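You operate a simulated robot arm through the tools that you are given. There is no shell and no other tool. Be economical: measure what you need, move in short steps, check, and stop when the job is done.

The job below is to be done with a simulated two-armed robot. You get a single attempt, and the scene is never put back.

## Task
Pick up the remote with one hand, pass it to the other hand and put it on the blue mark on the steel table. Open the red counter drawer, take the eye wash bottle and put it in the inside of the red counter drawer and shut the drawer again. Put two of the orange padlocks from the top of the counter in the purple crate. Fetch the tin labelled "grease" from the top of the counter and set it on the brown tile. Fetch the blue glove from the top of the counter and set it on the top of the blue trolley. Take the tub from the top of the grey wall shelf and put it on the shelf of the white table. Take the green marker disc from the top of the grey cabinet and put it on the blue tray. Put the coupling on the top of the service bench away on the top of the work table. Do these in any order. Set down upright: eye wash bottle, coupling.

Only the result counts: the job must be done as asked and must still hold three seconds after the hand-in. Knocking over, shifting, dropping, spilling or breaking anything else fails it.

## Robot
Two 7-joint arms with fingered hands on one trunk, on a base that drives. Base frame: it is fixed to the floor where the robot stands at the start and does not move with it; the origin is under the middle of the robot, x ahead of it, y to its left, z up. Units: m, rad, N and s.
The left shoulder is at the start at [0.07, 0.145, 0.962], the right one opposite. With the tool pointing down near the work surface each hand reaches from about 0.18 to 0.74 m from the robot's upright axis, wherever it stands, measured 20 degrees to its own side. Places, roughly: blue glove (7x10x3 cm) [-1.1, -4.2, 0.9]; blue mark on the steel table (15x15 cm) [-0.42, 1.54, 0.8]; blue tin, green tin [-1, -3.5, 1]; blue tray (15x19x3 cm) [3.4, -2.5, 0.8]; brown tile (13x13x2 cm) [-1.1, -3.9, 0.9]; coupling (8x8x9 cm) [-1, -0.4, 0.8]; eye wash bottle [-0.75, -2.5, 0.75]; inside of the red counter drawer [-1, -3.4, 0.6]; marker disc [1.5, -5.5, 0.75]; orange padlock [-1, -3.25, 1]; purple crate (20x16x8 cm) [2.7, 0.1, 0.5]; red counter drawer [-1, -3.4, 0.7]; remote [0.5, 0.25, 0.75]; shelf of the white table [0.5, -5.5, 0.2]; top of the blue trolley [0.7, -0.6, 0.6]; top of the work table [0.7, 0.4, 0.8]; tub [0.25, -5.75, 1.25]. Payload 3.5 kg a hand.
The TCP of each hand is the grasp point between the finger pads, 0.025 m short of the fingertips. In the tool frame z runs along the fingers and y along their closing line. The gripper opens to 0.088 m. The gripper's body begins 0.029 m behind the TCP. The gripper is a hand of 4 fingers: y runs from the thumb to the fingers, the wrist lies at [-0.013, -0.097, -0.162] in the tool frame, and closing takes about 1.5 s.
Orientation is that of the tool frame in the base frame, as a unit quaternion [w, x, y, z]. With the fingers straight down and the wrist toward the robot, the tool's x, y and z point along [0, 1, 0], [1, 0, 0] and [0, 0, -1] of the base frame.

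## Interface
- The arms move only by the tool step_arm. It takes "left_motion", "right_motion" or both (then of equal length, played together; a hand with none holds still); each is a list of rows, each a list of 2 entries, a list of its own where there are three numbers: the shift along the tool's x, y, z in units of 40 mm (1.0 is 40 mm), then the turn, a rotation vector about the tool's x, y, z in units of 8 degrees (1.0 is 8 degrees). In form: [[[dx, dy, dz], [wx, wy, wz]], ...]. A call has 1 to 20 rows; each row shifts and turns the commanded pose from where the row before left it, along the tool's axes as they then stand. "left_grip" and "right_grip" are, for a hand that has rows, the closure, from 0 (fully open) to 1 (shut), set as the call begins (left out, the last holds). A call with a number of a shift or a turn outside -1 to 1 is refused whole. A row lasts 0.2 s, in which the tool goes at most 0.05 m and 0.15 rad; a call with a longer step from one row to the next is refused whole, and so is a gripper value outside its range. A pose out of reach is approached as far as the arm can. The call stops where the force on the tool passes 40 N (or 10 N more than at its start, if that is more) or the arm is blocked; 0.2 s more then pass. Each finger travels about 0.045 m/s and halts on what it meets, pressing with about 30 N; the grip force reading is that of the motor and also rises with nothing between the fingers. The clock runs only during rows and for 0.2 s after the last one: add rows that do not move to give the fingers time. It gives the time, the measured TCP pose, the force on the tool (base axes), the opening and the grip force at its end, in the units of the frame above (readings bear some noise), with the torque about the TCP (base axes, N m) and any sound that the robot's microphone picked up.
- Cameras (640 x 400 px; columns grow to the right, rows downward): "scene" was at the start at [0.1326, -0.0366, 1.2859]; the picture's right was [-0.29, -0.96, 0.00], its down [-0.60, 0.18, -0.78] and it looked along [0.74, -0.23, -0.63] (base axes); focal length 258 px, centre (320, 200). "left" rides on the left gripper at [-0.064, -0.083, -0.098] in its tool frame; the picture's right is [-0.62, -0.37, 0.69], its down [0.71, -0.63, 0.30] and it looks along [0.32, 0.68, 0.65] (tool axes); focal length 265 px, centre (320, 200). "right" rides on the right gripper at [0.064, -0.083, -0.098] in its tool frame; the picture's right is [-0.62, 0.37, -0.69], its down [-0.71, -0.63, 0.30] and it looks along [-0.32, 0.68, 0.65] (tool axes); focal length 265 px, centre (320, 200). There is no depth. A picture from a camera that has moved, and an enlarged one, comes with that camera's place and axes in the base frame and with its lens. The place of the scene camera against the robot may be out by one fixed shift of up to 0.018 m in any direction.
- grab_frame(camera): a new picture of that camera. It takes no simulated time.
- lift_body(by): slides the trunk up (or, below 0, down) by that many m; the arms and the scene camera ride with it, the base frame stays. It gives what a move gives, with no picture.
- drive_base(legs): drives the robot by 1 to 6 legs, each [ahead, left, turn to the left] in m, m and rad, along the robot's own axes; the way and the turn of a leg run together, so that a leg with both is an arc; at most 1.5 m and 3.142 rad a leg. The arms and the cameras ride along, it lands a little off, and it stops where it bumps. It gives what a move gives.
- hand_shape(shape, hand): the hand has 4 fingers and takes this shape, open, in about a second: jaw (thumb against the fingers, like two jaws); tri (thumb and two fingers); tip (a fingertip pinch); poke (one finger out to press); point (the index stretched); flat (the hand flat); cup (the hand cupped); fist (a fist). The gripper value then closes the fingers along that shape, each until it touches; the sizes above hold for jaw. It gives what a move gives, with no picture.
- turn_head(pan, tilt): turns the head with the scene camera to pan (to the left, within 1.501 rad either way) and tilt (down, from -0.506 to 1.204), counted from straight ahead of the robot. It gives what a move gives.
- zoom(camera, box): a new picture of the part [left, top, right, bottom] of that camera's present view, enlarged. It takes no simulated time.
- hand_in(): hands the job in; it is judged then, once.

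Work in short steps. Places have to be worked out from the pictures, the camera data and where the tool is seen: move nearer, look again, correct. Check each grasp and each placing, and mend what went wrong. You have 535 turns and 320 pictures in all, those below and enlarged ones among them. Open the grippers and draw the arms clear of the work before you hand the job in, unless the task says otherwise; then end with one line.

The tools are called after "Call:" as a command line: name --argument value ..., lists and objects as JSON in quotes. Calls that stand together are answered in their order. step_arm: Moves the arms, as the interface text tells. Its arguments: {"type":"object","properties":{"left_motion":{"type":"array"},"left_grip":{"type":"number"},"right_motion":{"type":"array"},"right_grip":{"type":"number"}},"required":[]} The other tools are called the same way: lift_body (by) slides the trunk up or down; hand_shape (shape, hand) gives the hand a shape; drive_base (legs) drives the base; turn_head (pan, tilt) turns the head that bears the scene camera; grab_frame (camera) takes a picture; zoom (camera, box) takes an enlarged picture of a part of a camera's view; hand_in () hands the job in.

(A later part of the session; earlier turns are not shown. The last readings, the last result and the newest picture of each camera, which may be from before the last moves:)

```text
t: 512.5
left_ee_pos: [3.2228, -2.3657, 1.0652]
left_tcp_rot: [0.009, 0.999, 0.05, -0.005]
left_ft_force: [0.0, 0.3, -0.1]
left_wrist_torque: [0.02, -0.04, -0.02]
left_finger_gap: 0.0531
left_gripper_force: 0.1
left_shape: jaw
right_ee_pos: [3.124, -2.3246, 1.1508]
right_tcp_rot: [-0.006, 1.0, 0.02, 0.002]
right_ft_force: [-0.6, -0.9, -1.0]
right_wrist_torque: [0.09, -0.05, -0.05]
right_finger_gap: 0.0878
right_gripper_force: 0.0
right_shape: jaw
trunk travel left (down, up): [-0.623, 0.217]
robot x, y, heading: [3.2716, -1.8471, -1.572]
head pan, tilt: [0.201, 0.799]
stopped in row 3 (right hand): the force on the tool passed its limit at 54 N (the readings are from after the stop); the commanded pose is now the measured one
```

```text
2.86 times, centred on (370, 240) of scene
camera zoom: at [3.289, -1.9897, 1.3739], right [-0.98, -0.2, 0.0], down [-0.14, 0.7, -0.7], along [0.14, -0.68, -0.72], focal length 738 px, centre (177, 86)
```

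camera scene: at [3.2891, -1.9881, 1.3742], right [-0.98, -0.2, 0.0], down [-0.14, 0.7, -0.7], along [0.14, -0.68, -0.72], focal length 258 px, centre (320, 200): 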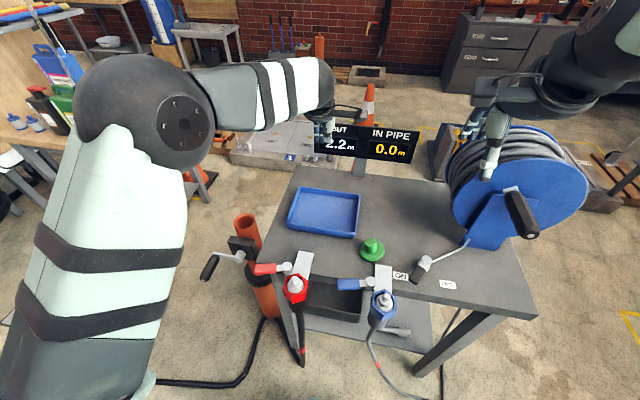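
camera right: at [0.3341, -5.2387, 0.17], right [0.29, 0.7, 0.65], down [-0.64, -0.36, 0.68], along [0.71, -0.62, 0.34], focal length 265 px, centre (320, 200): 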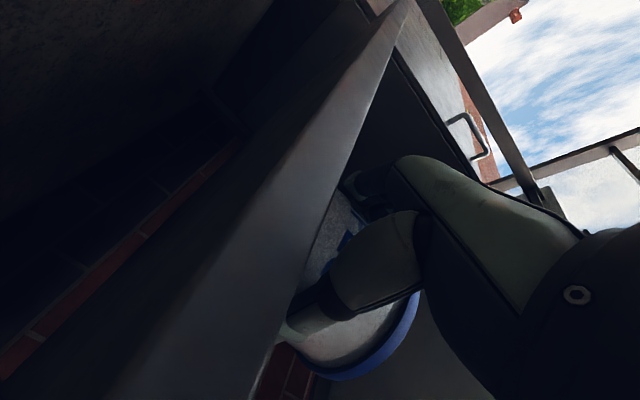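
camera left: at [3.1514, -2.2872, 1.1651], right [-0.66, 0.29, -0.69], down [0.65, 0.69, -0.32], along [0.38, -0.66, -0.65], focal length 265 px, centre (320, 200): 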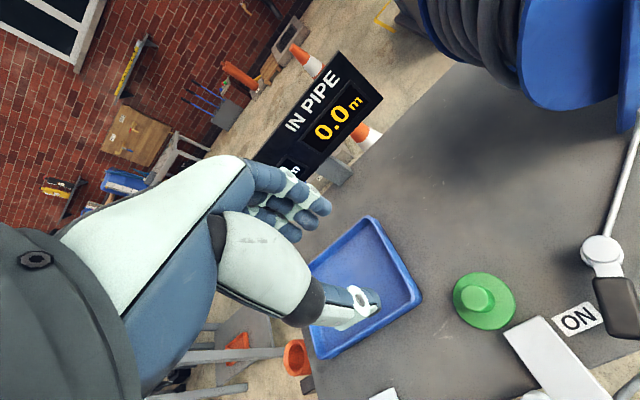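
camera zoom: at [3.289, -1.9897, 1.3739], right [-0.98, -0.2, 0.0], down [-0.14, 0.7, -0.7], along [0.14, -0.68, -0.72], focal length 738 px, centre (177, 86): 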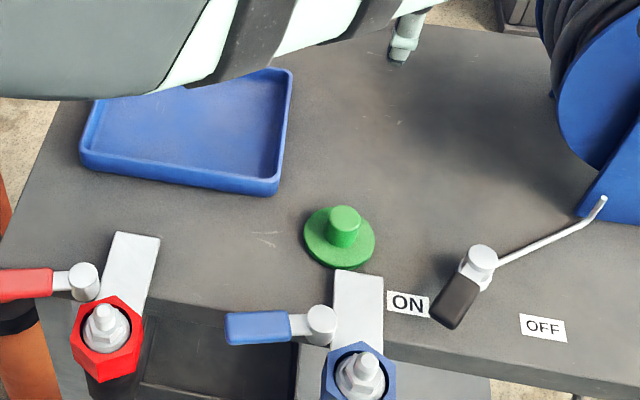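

The two hands touched. Move the right hand back and up out of the way first.

Call:
step_arm --right_motion '[[[-0.3, -0.6, -0.6], [0, 0, 0]], [[-0.3, -0.7, -0.6], [0, 0, 0]], [[-0.3, -0.7, -0.5], [0, 0, 0]], [[-0.3, -0.5, 0], [0, 0, 0]]]'

Call:
step_arm --left_motion '[[[0, 0, 0.9], [0, 0, 0]], [[0, 0, 0.9], [0, 0, 0]], [[0, 0, 0.6], [0, 0, 0]]]'

Call:
grab_frame --camera "left"

```text
t: 513.5
left_ee_pos: [3.2228, -2.3654, 1.0674]
left_tcp_rot: [0.01, 0.999, 0.05, -0.006]
left_ft_force: [0.5, -0.4, -0.5]
left_wrist_torque: [-0.01, -0.01, 0.0]
left_finger_gap: 0.0531
left_gripper_force: 0.1
left_shape: jaw
right_ee_pos: [3.0777, -2.2465, 1.2045]
right_tcp_rot: [-0.005, 1.0, 0.022, 0.003]
right_ft_force: [0.7, -0.4, -0.5]
right_wrist_torque: [-0.03, 0.01, 0.0]
right_finger_gap: 0.0877
right_gripper_force: 0.1
right_shape: jaw
right hand out of reach, approached as far as the arm can: row 3, 4
trunk travel left (down, up): [-0.623, 0.217]
robot x, y, heading: [3.272, -1.8453, -1.576]
head pan, tilt: [0.201, 0.799]
```

```text
t: 514.3
left_ee_pos: [3.2261, -2.3693, 0.9805]
left_tcp_rot: [0.018, 0.998, 0.054, -0.017]
left_ft_force: [0.0, 0.0, -0.2]
left_wrist_torque: [0.02, 0.0, 0.02]
left_finger_gap: 0.0531
left_gripper_force: 0.0
left_shape: jaw
right_ee_pos: [3.0804, -2.2473, 1.2051]
right_tcp_rot: [-0.006, 1.0, 0.021, 0.002]
right_ft_force: [0.6, 0.0, 0.4]
right_wrist_torque: [-0.01, 0.03, 0.04]
right_finger_gap: 0.0877
right_gripper_force: 0.1
right_shape: jaw
trunk travel left (down, up): [-0.623, 0.217]
robot x, y, heading: [3.2736, -1.8469, -1.574]
head pan, tilt: [0.201, 0.799]
```

```text
93 pictures are left
camera left: at [3.1562, -2.2894, 1.081], right [-0.68, 0.28, -0.68], down [0.63, 0.69, -0.35], along [0.37, -0.67, -0.64], focal length 265 px, centre (320, 200)
```

left: 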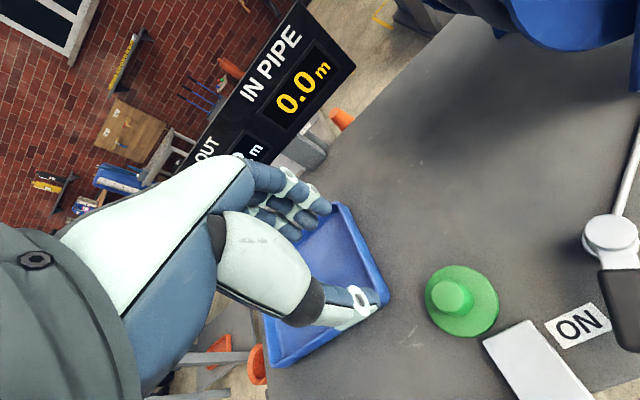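

Correct the small tilt, shift 9 mm back, and descend most of the way.

Call:
step_arm --left_motion '[[[0, -0.22, 0], [0.25, 0.26, 0]], [[0, 0, 0.9], [0, 0, 0]], [[0, 0, 0.9], [0, 0, 0]], [[0, 0, 0.9], [0, 0, 0]], [[0, 0, 0.7], [0, 0, 0]]]'

Call:
grab_frame --camera "left"

Call:
zoom --camera "scene" --box '[270, 170, 470, 310]'

```text
t: 515.5
left_ee_pos: [3.2309, -2.3622, 0.8408]
left_tcp_rot: [-0.01, 0.998, 0.064, -0.005]
left_ft_force: [0.2, -0.1, -0.5]
left_wrist_torque: [0.02, -0.02, 0.0]
left_finger_gap: 0.0531
left_gripper_force: 0.1
left_shape: jaw
right_ee_pos: [3.0799, -2.2473, 1.203]
right_tcp_rot: [-0.005, 1.0, 0.021, 0.003]
right_ft_force: [0.6, 0.1, -0.3]
right_wrist_torque: [0.03, -0.03, 0.01]
right_finger_gap: 0.088
right_gripper_force: 0.0
right_shape: jaw
trunk travel left (down, up): [-0.623, 0.217]
robot x, y, heading: [3.2729, -1.845, -1.571]
head pan, tilt: [0.201, 0.799]
```

```text
92 pictures are left
camera left: at [3.1571, -2.2893, 0.9431], right [-0.67, 0.3, -0.68], down [0.62, 0.72, -0.3], along [0.4, -0.62, -0.67], focal length 265 px, centre (320, 200)
```

left: 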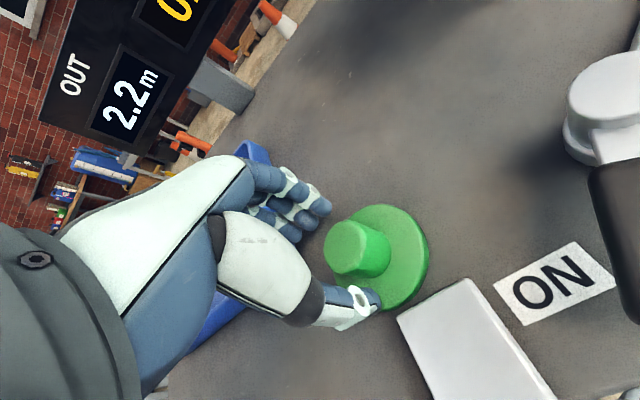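

```text
2.86 times, centred on (370, 240) of scene
camera zoom: at [3.2884, -1.988, 1.3742], right [-0.98, -0.2, 0.0], down [-0.14, 0.7, -0.7], along [0.14, -0.68, -0.72], focal length 738 px, centre (177, 86)
```

zoom: 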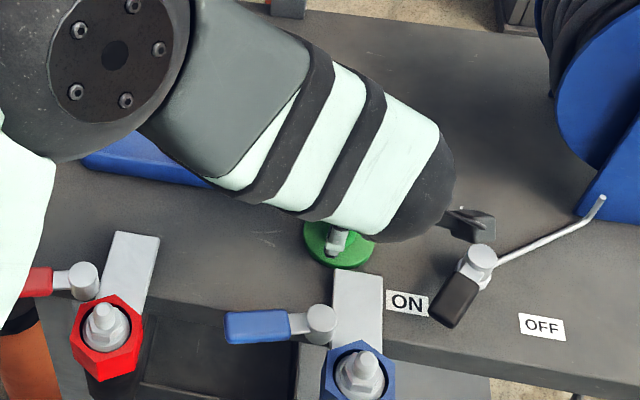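

Knob is between thumb and fingers. Descend 4 cm and close.

Call:
step_arm --left_motion '[[[0.1, 0.15, 0.4], [0, 0, 0]], [[0, 0, 0.4], [0, 0, 0]], [[0, 0, 0.25], [0, 0, 0]]]'

Call:
grab_frame --camera "left"

```text
t: 515.9
left_ee_pos: [3.2344, -2.3724, 0.8331]
left_tcp_rot: [0.003, 0.998, 0.065, -0.006]
left_ft_force: [0.6, 3.9, 17.1]
left_wrist_torque: [0.79, 0.16, -0.05]
left_finger_gap: 0.0567
left_gripper_force: 0.0
left_shape: jaw
right_ee_pos: [3.0813, -2.244, 1.2053]
right_tcp_rot: [-0.004, 1.0, 0.022, 0.002]
right_ft_force: [0.4, -0.4, 0.6]
right_wrist_torque: [0.02, 0.0, 0.01]
right_finger_gap: 0.0878
right_gripper_force: 0.1
right_shape: jaw
trunk travel left (down, up): [-0.623, 0.217]
robot x, y, heading: [3.2723, -1.8504, -1.574]
head pan, tilt: [0.201, 0.799]
stopped in row 2 (left hand): the force on the tool passed its limit at 51 N (the readings are from after the stop); the commanded pose is now the measured one
```

```text
90 pictures are left
camera left: at [3.1605, -2.2966, 0.9333], right [-0.67, 0.28, -0.69], down [0.62, 0.72, -0.32], along [0.4, -0.64, -0.65], focal length 265 px, centre (320, 200)
```

left: 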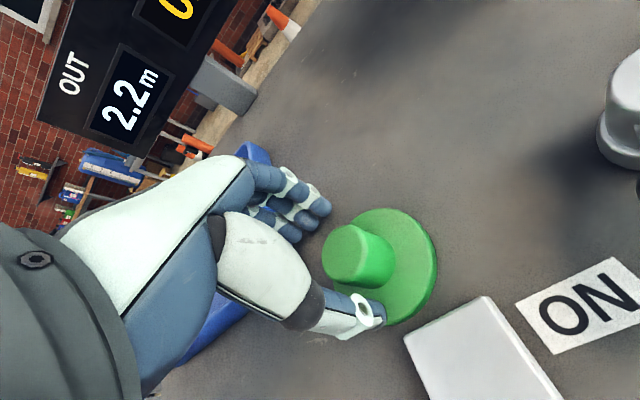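

The thumb touched the disc's flange: the table is higher (≈0.79) than I assumed, so the knob is actually ~1.4 cm back/right. Raise, shift, and come down a bit higher.

Call:
step_arm --left_motion '[[[0, 0, -0.6], [0, 0, 0]], [[-0.3, -0.38, 0], [-0.1, 0.1, 0]], [[0, 0, 0.3], [0, 0, 0]]]'

Call:
grab_frame --camera "left"

Call:
zoom --camera "scene" --box '[320, 210, 420, 290]'

```text
t: 516.7
left_ee_pos: [3.2267, -2.3696, 0.8533]
left_tcp_rot: [0.008, 0.997, 0.079, -0.017]
left_ft_force: [0.0, -0.5, -0.5]
left_wrist_torque: [-0.05, 0.01, 0.01]
left_finger_gap: 0.0528
left_gripper_force: 0.0
left_shape: jaw
right_ee_pos: [3.08, -2.2475, 1.2029]
right_tcp_rot: [-0.006, 1.0, 0.02, 0.002]
right_ft_force: [0.6, 0.5, 0.6]
right_wrist_torque: [0.02, -0.02, 0.03]
right_finger_gap: 0.088
right_gripper_force: 0.0
right_shape: jaw
trunk travel left (down, up): [-0.623, 0.217]
robot x, y, heading: [3.2719, -1.8483, -1.57]
head pan, tilt: [0.201, 0.799]
```

```text
89 pictures are left
camera left: at [3.1518, -2.2945, 0.9539], right [-0.69, 0.25, -0.68], down [0.6, 0.73, -0.34], along [0.41, -0.63, -0.66], focal length 265 px, centre (320, 200)
```

left: 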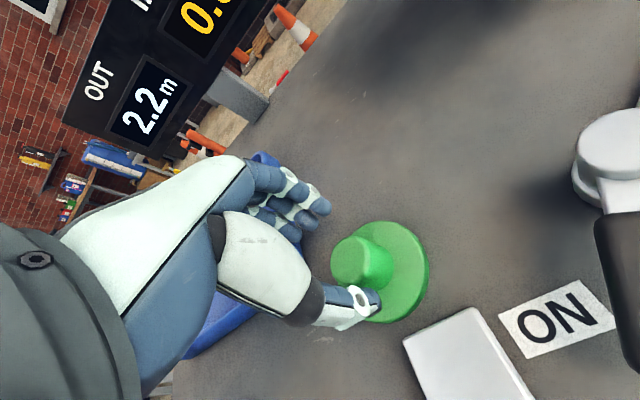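

```text
5.00 times, centred on (370, 250) of scene
camera zoom: at [3.2887, -1.9882, 1.3741], right [-0.98, -0.2, 0.0], down [-0.14, 0.7, -0.7], along [0.14, -0.68, -0.72], focal length 1291 px, centre (70, -50)
```

zoom: 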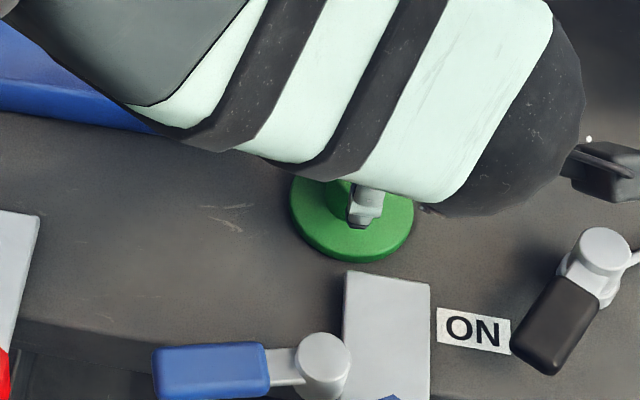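

The left arm is cramped here. Raise it, shift the robot right and back a bit, and re-approach.

Call:
step_arm --left_motion '[[[0, 0, -0.8], [0, 0, 0]], [[0, 0, -0.9], [0, 0, 0]], [[0, 0, -0.9], [0, 0, 0]], [[0, 0, -0.9], [0, 0, 0]]]'

Call:
drive_base --legs '[[-0.08, 0, 0], [0, -0.16, 0]]'

Call:
step_arm --left_motion '[[[0.8, 0.4, 0], [0, 0, -0.3]], [[0.8, 0.4, 0], [0.1, 0, -0.3]], [[0.8, 0.4, 0], [0.1, 0, 0]], [[0.8, 0.4, 0], [0.1, 0.1, 0]], [[0.4, 0.2, 0], [0, 0.1, 0]]]'

Call:
grab_frame --camera "left"

Call:
grab_frame --camera "scene"

```text
t: 517.7
left_ee_pos: [3.2166, -2.356, 0.9847]
left_tcp_rot: [0.009, 0.998, 0.062, 0.004]
left_ft_force: [0.0, -0.5, 0.2]
left_wrist_torque: [0.0, -0.01, -0.01]
left_finger_gap: 0.053
left_gripper_force: 0.1
left_shape: jaw
right_ee_pos: [3.0788, -2.2457, 1.2038]
right_tcp_rot: [-0.005, 1.0, 0.021, 0.003]
right_ft_force: [-0.5, 0.3, -0.7]
right_wrist_torque: [0.0, 0.06, 0.01]
right_finger_gap: 0.0875
right_gripper_force: 0.1
right_shape: jaw
trunk travel left (down, up): [-0.623, 0.217]
robot x, y, heading: [3.2743, -1.8499, -1.572]
head pan, tilt: [0.201, 0.799]
```

```text
t: 519.8
left_ee_pos: [3.0634, -2.2771, 0.9834]
left_tcp_rot: [0.008, 0.998, 0.067, 0.001]
left_ft_force: [-0.1, 0.1, -0.2]
left_wrist_torque: [0.02, 0.02, -0.01]
left_finger_gap: 0.0527
left_gripper_force: 0.0
left_shape: jaw
right_ee_pos: [2.9233, -2.1658, 1.2047]
right_tcp_rot: [-0.005, 1.0, 0.023, 0.002]
right_ft_force: [0.1, 0.2, 0.2]
right_wrist_torque: [-0.04, 0.02, 0.0]
right_finger_gap: 0.0876
right_gripper_force: 0.0
right_shape: jaw
trunk travel left (down, up): [-0.623, 0.217]
robot x, y, heading: [3.1183, -1.7651, -1.569]
head pan, tilt: [0.201, 0.799]
```

```text
t: 521.0
left_ee_pos: [3.2181, -2.3206, 0.9855]
left_tcp_rot: [-0.015, 0.994, 0.106, 0.015]
left_ft_force: [0.8, -0.1, 0.3]
left_wrist_torque: [-0.03, -0.01, 0.0]
left_finger_gap: 0.0531
left_gripper_force: 0.0
left_shape: jaw
right_ee_pos: [2.9218, -2.1658, 1.2041]
right_tcp_rot: [-0.005, 1.0, 0.023, 0.002]
right_ft_force: [-0.3, -0.1, 0.6]
right_wrist_torque: [0.02, 0.0, -0.02]
right_finger_gap: 0.088
right_gripper_force: 0.0
right_shape: jaw
trunk travel left (down, up): [-0.623, 0.217]
robot x, y, heading: [3.1121, -1.7693, -1.567]
head pan, tilt: [0.201, 0.799]
```

```text
87 pictures are left
camera left: at [3.1352, -2.2562, 1.0863], right [-0.67, 0.25, -0.7], down [0.57, 0.78, -0.27], along [0.48, -0.58, -0.66], focal length 265 px, centre (320, 200)
```

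left: 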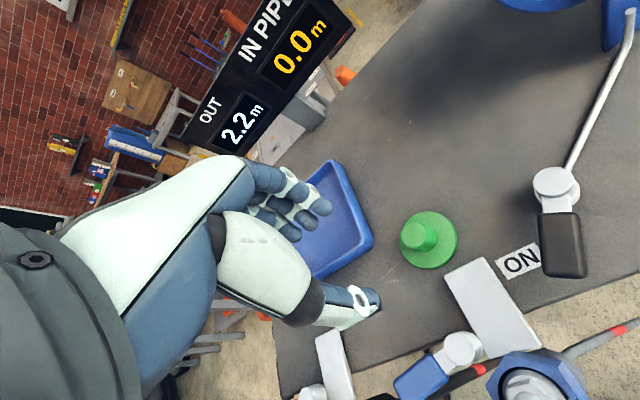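

```text
86 pictures are left
camera scene: at [3.1303, -1.9062, 1.3742], right [-0.98, -0.2, 0.0], down [-0.14, 0.7, -0.7], along [0.14, -0.68, -0.72], focal length 258 px, centre (320, 200)
```

scene: 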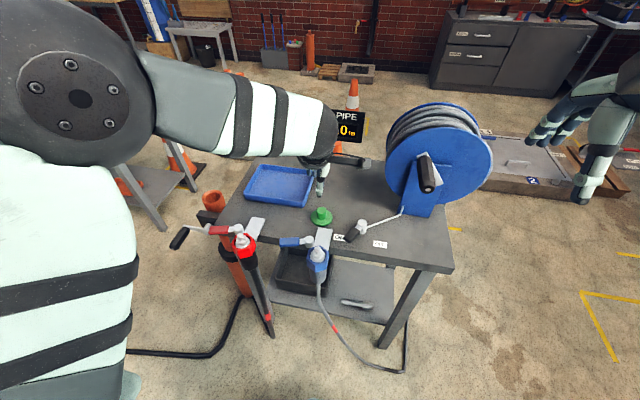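

Correct tilt, move onto the knob axis (≈(3.218,-2.36)) and verify from a lower height.

Call:
step_arm --left_motion '[[[-0.1, 0.5, 0], [-0.19, -0.24, 0]], [[-0.1, 0.45, 0.3], [0, 0, 0]], [[0, 0, 0.7], [0, 0, 0]], [[0, 0, 0.8], [0, 0, 0]], [[0, 0, 0.6], [0, 0, 0]]]'

Call:
grab_frame --camera "left"

```text
t: 522.2
left_ee_pos: [3.2143, -2.3587, 0.8875]
left_tcp_rot: [0.0, 0.994, 0.107, -0.001]
left_ft_force: [0.2, -0.3, 0.8]
left_wrist_torque: [0.0, -0.01, -0.02]
left_finger_gap: 0.0534
left_gripper_force: 0.1
left_shape: jaw
right_ee_pos: [2.9229, -2.1676, 1.204]
right_tcp_rot: [-0.005, 1.0, 0.023, 0.003]
right_ft_force: [0.5, 0.7, -0.1]
right_wrist_torque: [0.0, -0.01, 0.0]
right_finger_gap: 0.0879
right_gripper_force: 0.1
right_shape: jaw
trunk travel left (down, up): [-0.623, 0.217]
robot x, y, heading: [3.114, -1.7636, -1.568]
head pan, tilt: [0.201, 0.799]
```

```text
85 pictures are left
camera left: at [3.1339, -2.2895, 0.9875], right [-0.69, 0.23, -0.69], down [0.56, 0.77, -0.31], along [0.46, -0.6, -0.65], focal length 265 px, centre (320, 200)
```

left: 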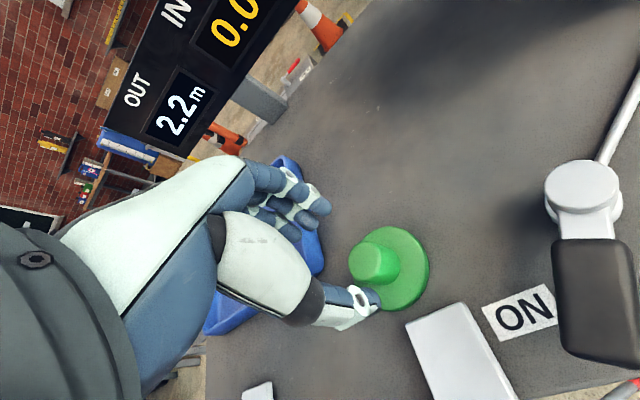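

Knob top triangulates to (3.2147,-2.355,0.836), right under the TCP. Descend 4.2 cm and close.

Call:
step_arm --left_motion '[[[0, -0.09, 0.5], [0, 0, 0]], [[0, 0, 0.52], [0, 0, 0]]]'

Call:
step_arm --left_motion '[[[0, 0, 0], [0, 0, 0]], [[0, 0, 0], [0, 0, 0]], [[0, 0, 0], [0, 0, 0]], [[0, 0, 0], [0, 0, 0]], [[0, 0, 0], [0, 0, 0]], [[0, 0, 0], [0, 0, 0]]]' --left_grip 1

Call:
grab_frame --camera "left"

```text
t: 522.8
left_ee_pos: [3.2144, -2.3559, 0.8459]
left_tcp_rot: [0.001, 0.994, 0.107, -0.002]
left_ft_force: [0.4, -1.2, 0.1]
left_wrist_torque: [0.0, 0.0, -0.04]
left_finger_gap: 0.0529
left_gripper_force: 0.0
left_shape: jaw
right_ee_pos: [2.9224, -2.1677, 1.2039]
right_tcp_rot: [-0.005, 1.0, 0.023, 0.003]
right_ft_force: [0.0, 1.0, 0.2]
right_wrist_torque: [0.01, -0.01, 0.0]
right_finger_gap: 0.0876
right_gripper_force: 0.2
right_shape: jaw
trunk travel left (down, up): [-0.623, 0.217]
robot x, y, heading: [3.1129, -1.7655, -1.573]
head pan, tilt: [0.201, 0.799]
```

```text
t: 524.2
left_ee_pos: [3.2162, -2.354, 0.8466]
left_tcp_rot: [0.0, 0.994, 0.108, -0.002]
left_ft_force: [-0.3, 0.5, -0.1]
left_wrist_torque: [-0.01, -0.01, 0.01]
left_finger_gap: 0.0198
left_gripper_force: 30.3
left_shape: jaw
right_ee_pos: [2.9236, -2.1659, 1.2028]
right_tcp_rot: [-0.005, 1.0, 0.022, 0.002]
right_ft_force: [0.5, 0.3, 0.0]
right_wrist_torque: [0.01, -0.01, -0.03]
right_finger_gap: 0.088
right_gripper_force: 0.0
right_shape: jaw
trunk travel left (down, up): [-0.623, 0.217]
robot x, y, heading: [3.1143, -1.7637, -1.569]
head pan, tilt: [0.201, 0.799]
```

```text
84 pictures are left
camera left: at [3.1346, -2.2867, 0.9466], right [-0.69, 0.23, -0.69], down [0.56, 0.77, -0.31], along [0.46, -0.6, -0.65], focal length 265 px, centre (320, 200)
```

left: 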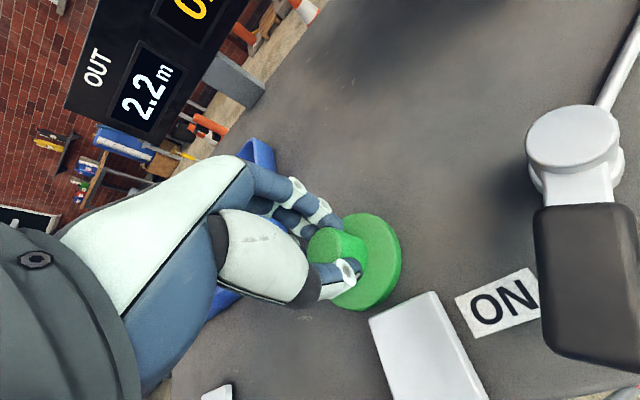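

Gripped. Lift gently 8 cm and look toward the tray.

Call:
step_arm --left_motion '[[[0, 0, -0.3], [0, 0, 0]], [[0, 0, -0.4], [0, 0, 0]], [[0, 0, -0.5], [0, 0, 0]], [[0, 0, -0.5], [0, 0, 0]], [[0, 0, -0.4], [0, 0, 0]], [[0.4, 0.2, 0], [0, 0, 0]], [[0.5, 0.3, 0], [0, 0, 0]], [[0.5, 0.3, 0], [0, 0, 0]]]'

Call:
grab_frame --camera "left"

Call:
grab_frame --camera "scene"

```text
t: 526.0
left_ee_pos: [3.2803, -2.3729, 0.9288]
left_tcp_rot: [0.0, 0.994, 0.107, -0.002]
left_ft_force: [0.5, 0.4, -0.5]
left_wrist_torque: [-0.02, 0.02, 0.0]
left_finger_gap: 0.0197
left_gripper_force: 30.4
left_shape: jaw
right_ee_pos: [2.9229, -2.1672, 1.2036]
right_tcp_rot: [-0.006, 1.0, 0.023, 0.002]
right_ft_force: [-0.2, 0.2, 0.1]
right_wrist_torque: [0.0, 0.0, 0.03]
right_finger_gap: 0.0877
right_gripper_force: 0.0
right_shape: jaw
trunk travel left (down, up): [-0.623, 0.217]
robot x, y, heading: [3.1133, -1.7653, -1.565]
head pan, tilt: [0.201, 0.799]
```

```text
83 pictures are left
camera left: at [3.1989, -2.3062, 1.0305], right [-0.69, 0.23, -0.69], down [0.56, 0.77, -0.31], along [0.46, -0.6, -0.66], focal length 265 px, centre (320, 200)
```

left: 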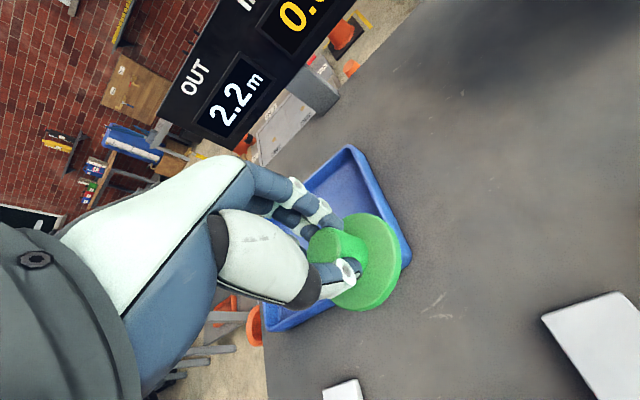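

```text
82 pictures are left
camera scene: at [3.1316, -1.9065, 1.3741], right [-0.98, -0.2, 0.0], down [-0.14, 0.7, -0.7], along [0.14, -0.68, -0.72], focal length 258 px, centre (320, 200)
```

scene: 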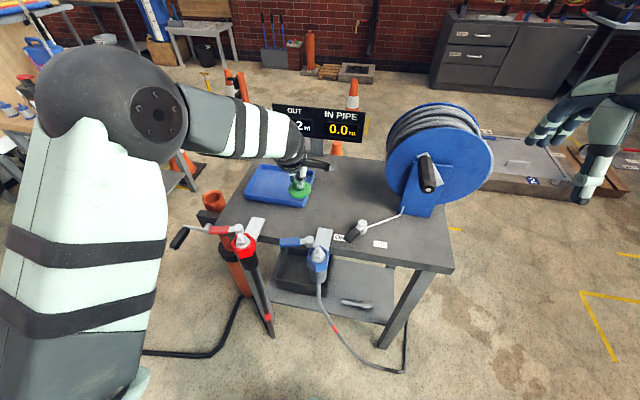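

Held. The tray centre is ≈(3.374,-2.49); I drive ahead/left slightly to bring the hand over it.

Call:
drive_base --legs '[[0.09, 0.1, 0]]'

Call:
grab_frame --camera "left"

```text
t: 527.3
left_ee_pos: [3.3756, -2.4622, 0.9316]
left_tcp_rot: [0.001, 0.994, 0.108, -0.001]
left_ft_force: [0.0, 0.9, -0.8]
left_wrist_torque: [0.03, 0.01, -0.02]
left_finger_gap: 0.0198
left_gripper_force: 30.0
left_shape: jaw
right_ee_pos: [3.0212, -2.2542, 1.2045]
right_tcp_rot: [-0.004, 1.0, 0.023, 0.003]
right_ft_force: [0.2, 0.3, 0.5]
right_wrist_torque: [-0.04, 0.0, 0.01]
right_finger_gap: 0.0878
right_gripper_force: 0.0
right_shape: jaw
trunk travel left (down, up): [-0.623, 0.217]
robot x, y, heading: [3.2119, -1.8564, -1.574]
head pan, tilt: [0.201, 0.799]
```

```text
81 pictures are left
camera left: at [3.2957, -2.393, 1.0311], right [-0.69, 0.23, -0.69], down [0.56, 0.77, -0.31], along [0.46, -0.6, -0.65], focal length 265 px, centre (320, 200)
```

left: 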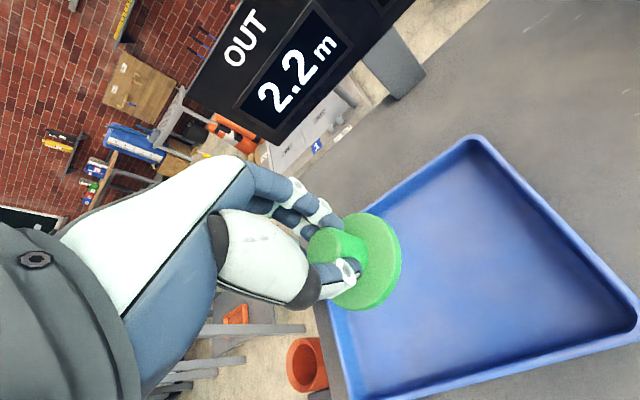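

Shift slightly toward the tray's middle, then lower.

Call:
step_arm --left_motion '[[[-0.3, -0.2, 0], [0, 0, 0]], [[-0.25, -0.18, 0], [0, 0, 0]], [[0, 0, 0.5], [0, 0, 0]], [[0, 0, 0.5], [0, 0, 0]], [[0, 0, 0.4], [0, 0, 0]], [[0, 0, 0.3], [0, 0, 0]]]'

Call:
grab_frame --camera "left"

```text
t: 528.7
left_ee_pos: [3.3536, -2.4516, 0.8614]
left_tcp_rot: [0.0, 0.994, 0.107, -0.002]
left_ft_force: [0.1, 0.4, -0.5]
left_wrist_torque: [0.02, 0.01, -0.01]
left_finger_gap: 0.0195
left_gripper_force: 30.0
left_shape: jaw
right_ee_pos: [3.022, -2.2545, 1.204]
right_tcp_rot: [-0.006, 1.0, 0.023, 0.003]
right_ft_force: [0.0, 0.2, -0.3]
right_wrist_torque: [-0.01, 0.0, 0.01]
right_finger_gap: 0.0879
right_gripper_force: 0.0
right_shape: jaw
trunk travel left (down, up): [-0.623, 0.217]
robot x, y, heading: [3.2129, -1.8568, -1.573]
head pan, tilt: [0.201, 0.799]
```

```text
80 pictures are left
camera left: at [3.2732, -2.3834, 0.9623], right [-0.69, 0.23, -0.69], down [0.56, 0.77, -0.31], along [0.46, -0.6, -0.65], focal length 265 px, centre (320, 200)
```

left: 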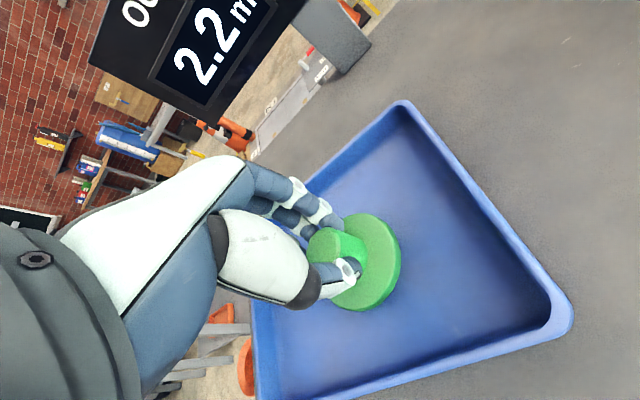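

Well inside the tray. Lower the last bit to contact and release.

Call:
step_arm --left_motion '[[[0, 0, 0.15], [0, 0, 0]], [[0, 0, 0.12], [0, 0, 0]]]'

Call:
step_arm --left_motion '[[[0, 0, 0.1], [0, 0, 0]], [[0, 0, 0], [0, 0, 0]]]'

```text
t: 529.3
left_ee_pos: [3.3526, -2.4511, 0.8519]
left_tcp_rot: [0.001, 0.994, 0.108, -0.002]
left_ft_force: [0.0, 0.6, 0.5]
left_wrist_torque: [-0.08, -0.03, -0.04]
left_finger_gap: 0.0198
left_gripper_force: 29.5
left_shape: jaw
right_ee_pos: [3.0208, -2.2529, 1.2039]
right_tcp_rot: [-0.005, 1.0, 0.023, 0.002]
right_ft_force: [-0.4, -0.3, 0.2]
right_wrist_torque: [0.0, 0.04, 0.0]
right_finger_gap: 0.0876
right_gripper_force: 0.1
right_shape: jaw
trunk travel left (down, up): [-0.623, 0.217]
robot x, y, heading: [3.2139, -1.852, -1.571]
head pan, tilt: [0.201, 0.799]
```

```text
t: 529.9
left_ee_pos: [3.3523, -2.4508, 0.8497]
left_tcp_rot: [0.004, 0.994, 0.106, -0.001]
left_ft_force: [0.4, -0.9, 11.9]
left_wrist_torque: [-0.11, -0.05, -0.02]
left_finger_gap: 0.0197
left_gripper_force: 30.1
left_shape: jaw
right_ee_pos: [3.0213, -2.2522, 1.203]
right_tcp_rot: [-0.004, 1.0, 0.022, 0.004]
right_ft_force: [0.1, -0.7, -0.9]
right_wrist_torque: [0.01, -0.01, -0.01]
right_finger_gap: 0.0877
right_gripper_force: 0.0
right_shape: jaw
trunk travel left (down, up): [-0.623, 0.217]
robot x, y, heading: [3.212, -1.8522, -1.565]
head pan, tilt: [0.201, 0.799]
```

Call:
step_arm --left_motion '[[[0, 0, 0], [0, 0, 0]], [[0, 0, 0], [0, 0, 0]], [[0, 0, 0], [0, 0, 0]], [[0, 0, 0], [0, 0, 0]], [[0, 0, 0], [0, 0, 0]], [[0, 0, -0.4], [0, 0, 0]], [[0, 0, -0.7], [0, 0, 0]], [[0, 0, -0.9], [0, 0, 0]], [[0, 0, -1], [0, 0, 0]], [[0, 0, -1], [0, 0, 0]], [[0, 0, -1], [0, 0, 0]], [[0, 0, -1], [0, 0, 0]], [[0, 0, -1], [0, 0, 0]]]' --left_grip 0.3

Call:
grab_frame --camera "left"

```text
t: 532.7
left_ee_pos: [3.3516, -2.4503, 1.1265]
left_tcp_rot: [0.001, 0.994, 0.108, -0.001]
left_ft_force: [-0.4, -0.1, 0.3]
left_wrist_torque: [-0.01, -0.03, 0.02]
left_finger_gap: 0.0613
left_gripper_force: 0.1
left_shape: jaw
right_ee_pos: [3.0219, -2.2535, 1.2035]
right_tcp_rot: [-0.004, 1.0, 0.023, 0.002]
right_ft_force: [-0.1, 0.4, 0.5]
right_wrist_torque: [0.0, -0.01, 0.03]
right_finger_gap: 0.0879
right_gripper_force: 0.2
right_shape: jaw
trunk travel left (down, up): [-0.623, 0.217]
robot x, y, heading: [3.2139, -1.8565, -1.57]
head pan, tilt: [0.201, 0.799]
```

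```text
79 pictures are left
camera left: at [3.2704, -2.3817, 1.2272], right [-0.69, 0.23, -0.69], down [0.56, 0.77, -0.31], along [0.46, -0.6, -0.65], focal length 265 px, centre (320, 200)
```

left: 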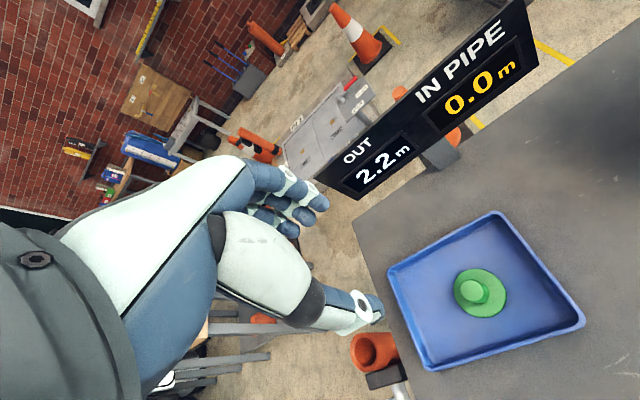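

Disc is in the tray. Now fetch the glove: retract the left hand and drive back west to the counter.

Call:
step_arm --left_motion '[[[0, -0.6, -0.5], [0, 0, 0]], [[0, -0.6, -0.5], [0, 0, 0]], [[0, -0.6, -0.5], [0, 0, 0]], [[0, -0.6, 0], [0, 0, 0]], [[0, -0.5, 0], [0, 0, 0]]]' --left_grip 0

Call:
drive_base --legs '[[-0.2, 0, 0], [0, -1.35, 0], [1.3, 0, 0]]'

Call:
drive_base --legs '[[0, -1.45, 0], [0, 0, -1.57], [0, 1.2, 0]]'

Call:
turn_head --pan 0.0 --tilt 0.6

Call:
grab_frame --camera "scene"

```text
t: 533.9
left_ee_pos: [3.3294, -2.3362, 1.1905]
left_tcp_rot: [0.002, 0.994, 0.107, -0.002]
left_ft_force: [-0.1, 0.0, -0.1]
left_wrist_torque: [-0.01, -0.02, -0.01]
left_finger_gap: 0.0876
left_gripper_force: 0.1
left_shape: jaw
right_ee_pos: [3.0223, -2.2541, 1.204]
right_tcp_rot: [-0.005, 1.0, 0.023, 0.003]
right_ft_force: [0.1, 0.4, -0.4]
right_wrist_torque: [0.01, -0.01, 0.03]
right_finger_gap: 0.088
right_gripper_force: 0.1
right_shape: jaw
trunk travel left (down, up): [-0.623, 0.217]
robot x, y, heading: [3.2124, -1.8527, -1.568]
head pan, tilt: [0.201, 0.799]
```

```text
t: 547.9
left_ee_pos: [1.977, -3.4427, 1.1899]
left_tcp_rot: [0.0, 0.995, 0.098, -0.001]
left_ft_force: [0.4, 0.4, 1.1]
left_wrist_torque: [-0.01, -0.02, 0.03]
left_finger_gap: 0.0879
left_gripper_force: 0.0
left_shape: jaw
right_ee_pos: [1.6709, -3.3545, 1.2049]
right_tcp_rot: [-0.006, 1.0, 0.014, 0.002]
right_ft_force: [0.2, 0.1, -0.4]
right_wrist_torque: [0.0, 0.01, 0.02]
right_finger_gap: 0.0879
right_gripper_force: 0.1
right_shape: jaw
trunk travel left (down, up): [-0.623, 0.217]
robot x, y, heading: [1.8688, -2.9564, -1.59]
head pan, tilt: [0.201, 0.799]
```

```text
t: 564.7
left_ee_pos: [-0.1163, -4.2314, 1.1898]
left_tcp_rot: [-0.002, 0.785, -0.619, -0.001]
left_ft_force: [-0.4, -0.3, -1.0]
left_wrist_torque: [0.03, -0.01, -0.02]
left_finger_gap: 0.0874
left_gripper_force: 0.0
left_shape: jaw
right_ee_pos: [-0.0373, -3.9225, 1.2028]
right_tcp_rot: [-0.002, 0.729, -0.684, 0.005]
right_ft_force: [-0.2, 0.2, 0.0]
right_wrist_torque: [0.0, -0.01, 0.0]
right_finger_gap: 0.0879
right_gripper_force: 0.0
right_shape: jaw
trunk travel left (down, up): [-0.623, 0.217]
robot x, y, heading: [0.367, -4.1065, -3.122]
head pan, tilt: [0.201, 0.799]
```

```text
t: 565.5
left_ee_pos: [-0.1152, -4.2314, 1.1892]
left_tcp_rot: [-0.002, 0.785, -0.62, -0.003]
left_ft_force: [-0.1, -1.1, 0.5]
left_wrist_torque: [-0.03, 0.0, 0.0]
left_finger_gap: 0.0876
left_gripper_force: 0.0
left_shape: jaw
right_ee_pos: [-0.0383, -3.9229, 1.2044]
right_tcp_rot: [-0.002, 0.73, -0.684, 0.004]
right_ft_force: [0.2, -0.7, -0.2]
right_wrist_torque: [0.01, 0.0, 0.02]
right_finger_gap: 0.0877
right_gripper_force: 0.1
right_shape: jaw
trunk travel left (down, up): [-0.623, 0.217]
robot x, y, heading: [0.3656, -4.105, -3.125]
head pan, tilt: [0.0, 0.6]
```

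```text
78 pictures are left
camera scene: at [0.2284, -4.1199, 1.391], right [-0.02, 1.0, 0.0], down [0.57, 0.01, -0.82], along [-0.82, -0.02, -0.57], focal length 258 px, centre (320, 200)
```

scene: 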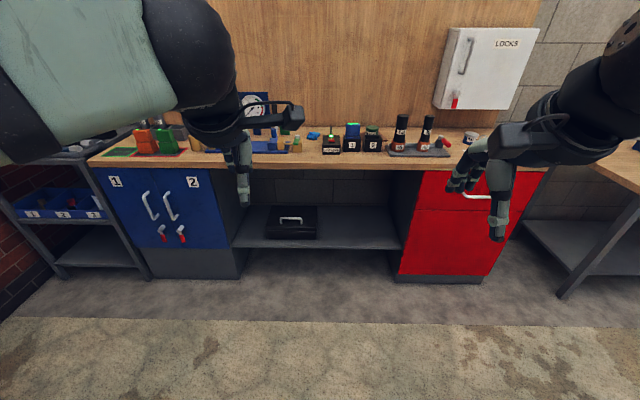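

Drive to the counter with the glove slightly to the right, for the right hand.

Call:
drive_base --legs '[[0, 0.17, -0.017], [0.77, 0, 0]]'

Call:
turn_head --pan -0.1 --tilt 0.9

Call:
grab_frame --camera "right"

Call:
grab_frame --camera "scene"

```text
t: 570.7
left_ee_pos: [-0.8828, -4.4065, 1.1897]
left_tcp_rot: [0.0, 0.783, -0.622, -0.002]
left_ft_force: [0.2, -0.4, -0.4]
left_wrist_torque: [0.0, 0.0, 0.0]
left_finger_gap: 0.0876
left_gripper_force: 0.1
left_shape: jaw
right_ee_pos: [-0.8032, -4.0989, 1.2035]
right_tcp_rot: [0.0, 0.727, -0.686, 0.005]
right_ft_force: [-0.2, -0.8, 0.0]
right_wrist_torque: [0.0, 0.01, 0.03]
right_finger_gap: 0.0879
right_gripper_force: 0.2
right_shape: jaw
trunk travel left (down, up): [-0.623, 0.217]
robot x, y, heading: [-0.4039, -4.2814, -3.128]
head pan, tilt: [0.0, 0.6]
```

```text
t: 571.5
left_ee_pos: [-0.883, -4.4065, 1.1904]
left_tcp_rot: [0.0, 0.783, -0.622, -0.002]
left_ft_force: [1.0, 0.8, -0.6]
left_wrist_torque: [0.01, 0.01, 0.04]
left_finger_gap: 0.0875
left_gripper_force: 0.1
left_shape: jaw
right_ee_pos: [-0.8031, -4.0975, 1.2045]
right_tcp_rot: [-0.003, 0.727, -0.686, 0.006]
right_ft_force: [-0.1, 0.3, -0.4]
right_wrist_torque: [0.0, 0.02, 0.0]
right_finger_gap: 0.0876
right_gripper_force: 0.0
right_shape: jaw
trunk travel left (down, up): [-0.623, 0.217]
robot x, y, heading: [-0.3979, -4.286, -3.124]
head pan, tilt: [-0.099, 0.901]
```

```text
77 pictures are left
camera right: at [-0.7169, -4.1575, 1.3029], right [-0.41, 0.6, 0.69], down [0.59, 0.75, -0.3], along [-0.69, 0.28, -0.66], focal length 265 px, centre (320, 200)
```

right: 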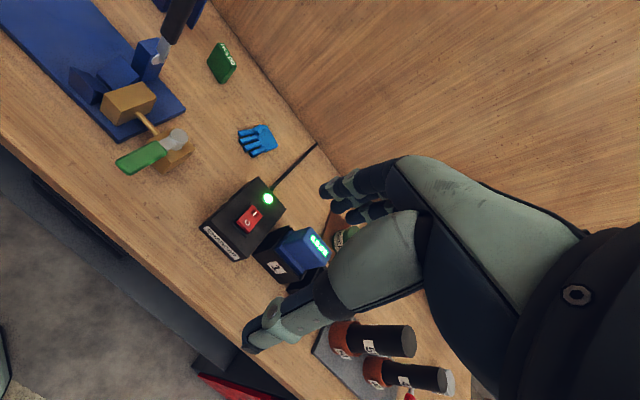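

```text
76 pictures are left
camera scene: at [-0.5253, -4.2894, 1.3663], right [0.09, 1.0, 0.0], down [0.78, -0.07, -0.62], along [-0.62, 0.05, -0.78], focal length 258 px, centre (320, 200)
```

scene: 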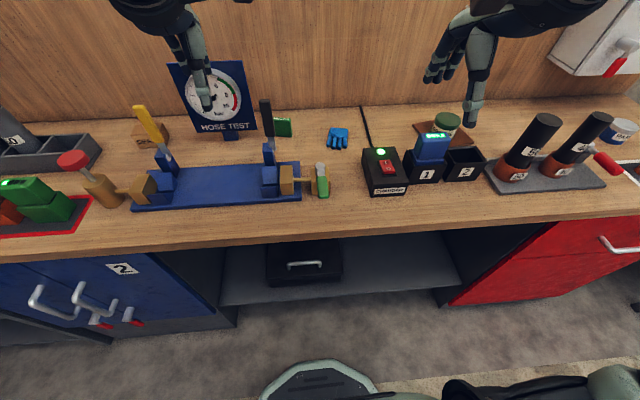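

Call:
zoom --camera "scene" --box '[300, 105, 380, 165]'

Call:
zoom --camera "right" --box '[200, 100, 320, 190]'

```text
6.67 times, centred on (340, 135) of scene
camera zoom: at [-0.5253, -4.2894, 1.3663], right [0.09, 1.0, 0.0], down [0.78, -0.07, -0.62], along [-0.62, 0.05, -0.78], focal length 1722 px, centre (187, 633)
```

zoom: 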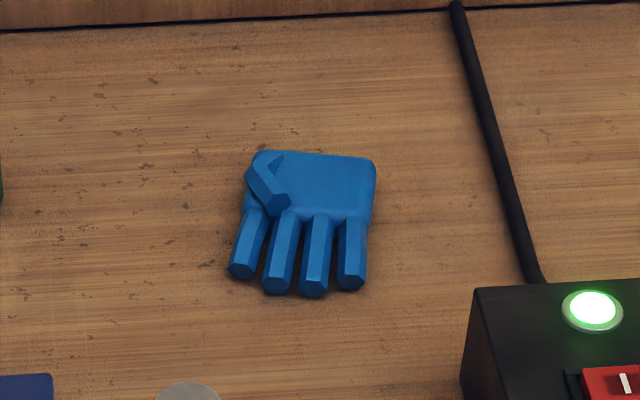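

```text
4.44 times, centred on (260, 145) of right
camera zoom: at [-0.7169, -4.1575, 1.3029], right [-0.41, 0.6, 0.69], down [0.59, 0.75, -0.3], along [-0.69, 0.28, -0.66], focal length 1180 px, centre (587, 444)
```

zoom: 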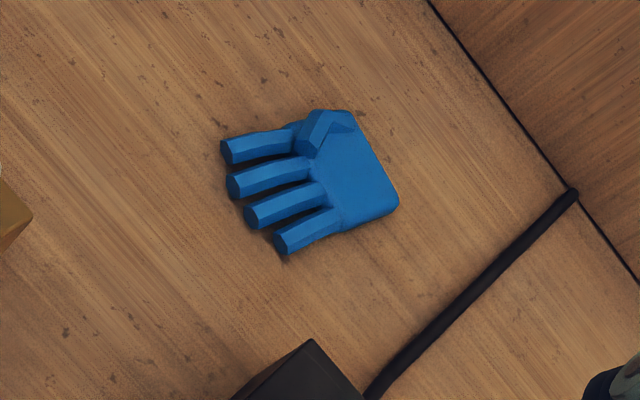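

The glove lies with its fingers toward me, width along y. I rotate the robot ~27° left so the right hand needs only ~50° of yaw to grip across its palm.

Call:
drive_base --legs '[[0, 0, 0.475], [-0.03, -0.3, 0]]'

Call:
step_arm --right_motion '[[[0.4, 0.6, 0], [0, 0, -1]], [[0.4, 0.6, 0], [0, 0, -1]], [[0.4, 0.6, 0.3], [0, 0, -1]], [[0.4, 0.4, 0.5], [0, 0, -1]], [[0, 0, 0.5], [0, 0, -1]], [[0, 0, 0.5], [0, 0, -0.8]]]'

Call:
grab_frame --camera "right"

Call:
grab_frame --camera "scene"

```text
t: 574.9
left_ee_pos: [-0.8898, -4.3274, 1.1882]
left_tcp_rot: [-0.001, 0.906, -0.423, -0.001]
left_ft_force: [-1.4, 0.9, -0.8]
left_wrist_torque: [-0.03, 0.01, -0.02]
left_finger_gap: 0.0878
left_gripper_force: 0.1
left_shape: jaw
right_ee_pos: [-0.9582, -4.0153, 1.2039]
right_tcp_rot: [-0.004, 0.867, -0.498, 0.005]
right_ft_force: [0.2, 0.4, -0.2]
right_wrist_torque: [0.01, 0.0, -0.02]
right_finger_gap: 0.088
right_gripper_force: 0.1
right_shape: jaw
trunk travel left (down, up): [-0.623, 0.217]
robot x, y, heading: [-0.5195, -3.9974, -2.654]
head pan, tilt: [-0.099, 0.901]
```

```text
t: 576.3
left_ee_pos: [-0.8909, -4.328, 1.1898]
left_tcp_rot: [-0.001, 0.906, -0.422, -0.002]
left_ft_force: [0.2, 0.7, -0.8]
left_wrist_torque: [0.0, -0.02, -0.01]
left_finger_gap: 0.0877
left_gripper_force: 0.1
left_shape: jaw
right_ee_pos: [-0.9821, -4.1218, 1.1322]
right_tcp_rot: [0.0, 0.993, -0.114, 0.004]
right_ft_force: [-0.2, -0.2, 0.4]
right_wrist_torque: [-0.01, 0.02, -0.01]
right_finger_gap: 0.0878
right_gripper_force: 0.1
right_shape: jaw
trunk travel left (down, up): [-0.623, 0.217]
robot x, y, heading: [-0.5182, -3.9989, -2.658]
head pan, tilt: [-0.099, 0.901]
```

```text
73 pictures are left
camera right: at [-0.9019, -4.0561, 1.2309], right [-0.69, -0.22, 0.69], down [-0.55, 0.78, -0.31], along [-0.46, -0.59, -0.66], focal length 265 px, centre (320, 200)
```

right: 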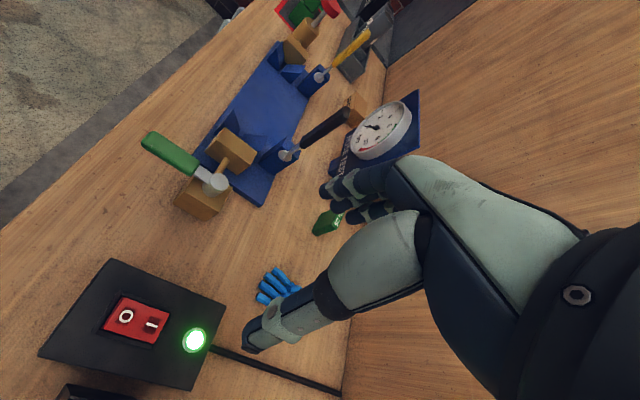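

```text
72 pictures are left
camera scene: at [-0.6301, -4.0614, 1.3662], right [-0.38, 0.93, 0.0], down [0.73, 0.29, -0.62], along [-0.58, -0.23, -0.78], focal length 258 px, centre (320, 200)
```

scene: 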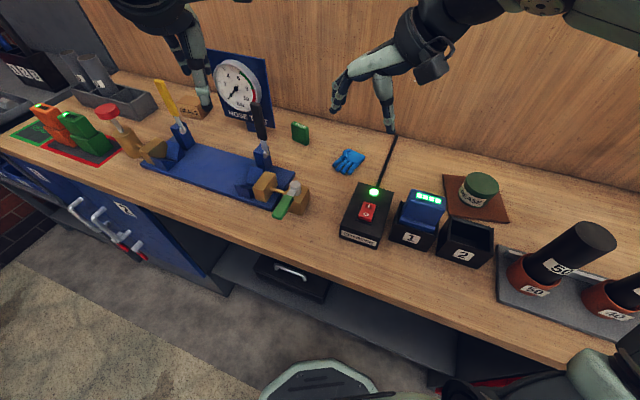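

Yaw reached (closing axis ≈257°). Move above the glove's palm and lower to ~1.0.

Call:
step_arm --right_motion '[[[-0.94, 0.51, 0], [0, 0, -0.3]], [[-0.94, 0.51, 0], [0, 0, -0.3]], [[-0.94, 0.51, 0], [0, 0, 0]], [[-0.94, 0.51, 0], [0, 0, 0]], [[0, 0, 0.9], [0, 0, 0]], [[0, 0, 0.9], [0, 0, 0]], [[0, 0, 0.9], [0, 0, 0]]]'

Call:
grab_frame --camera "right"

Call:
zoom --camera "scene" --box '[290, 90, 430, 200]'

```text
t: 577.9
left_ee_pos: [-0.891, -4.3278, 1.1893]
left_tcp_rot: [0.0, 0.907, -0.421, -0.002]
left_ft_force: [0.7, 0.8, 0.5]
left_wrist_torque: [0.01, -0.01, 0.0]
left_finger_gap: 0.0877
left_gripper_force: 0.1
left_shape: jaw
right_ee_pos: [-1.143, -4.1725, 1.0202]
right_tcp_rot: [0.0, 0.997, -0.074, 0.006]
right_ft_force: [-0.6, 0.7, -0.7]
right_wrist_torque: [0.03, -0.03, 0.01]
right_finger_gap: 0.0876
right_gripper_force: 0.0
right_shape: jaw
trunk travel left (down, up): [-0.623, 0.217]
robot x, y, heading: [-0.5154, -3.9985, -2.657]
head pan, tilt: [-0.099, 0.901]
```

```text
71 pictures are left
camera right: at [-1.0669, -4.1008, 1.119], right [-0.68, -0.27, 0.68], down [-0.61, 0.73, -0.31], along [-0.41, -0.63, -0.66], focal length 265 px, centre (320, 200)
```

right: 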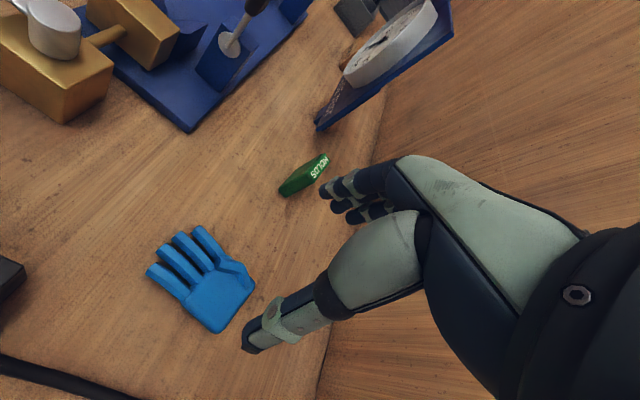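

```text
3.64 times, centred on (360, 145) of scene
camera zoom: at [-0.6308, -4.0622, 1.3661], right [-0.38, 0.93, 0.0], down [0.73, 0.29, -0.62], along [-0.57, -0.23, -0.78], focal length 939 px, centre (174, 400)
```

zoom: 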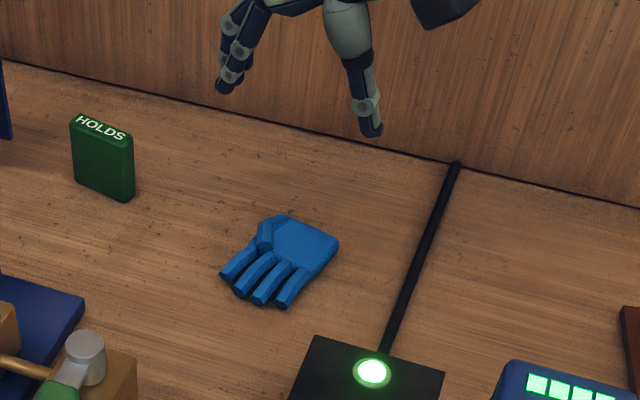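

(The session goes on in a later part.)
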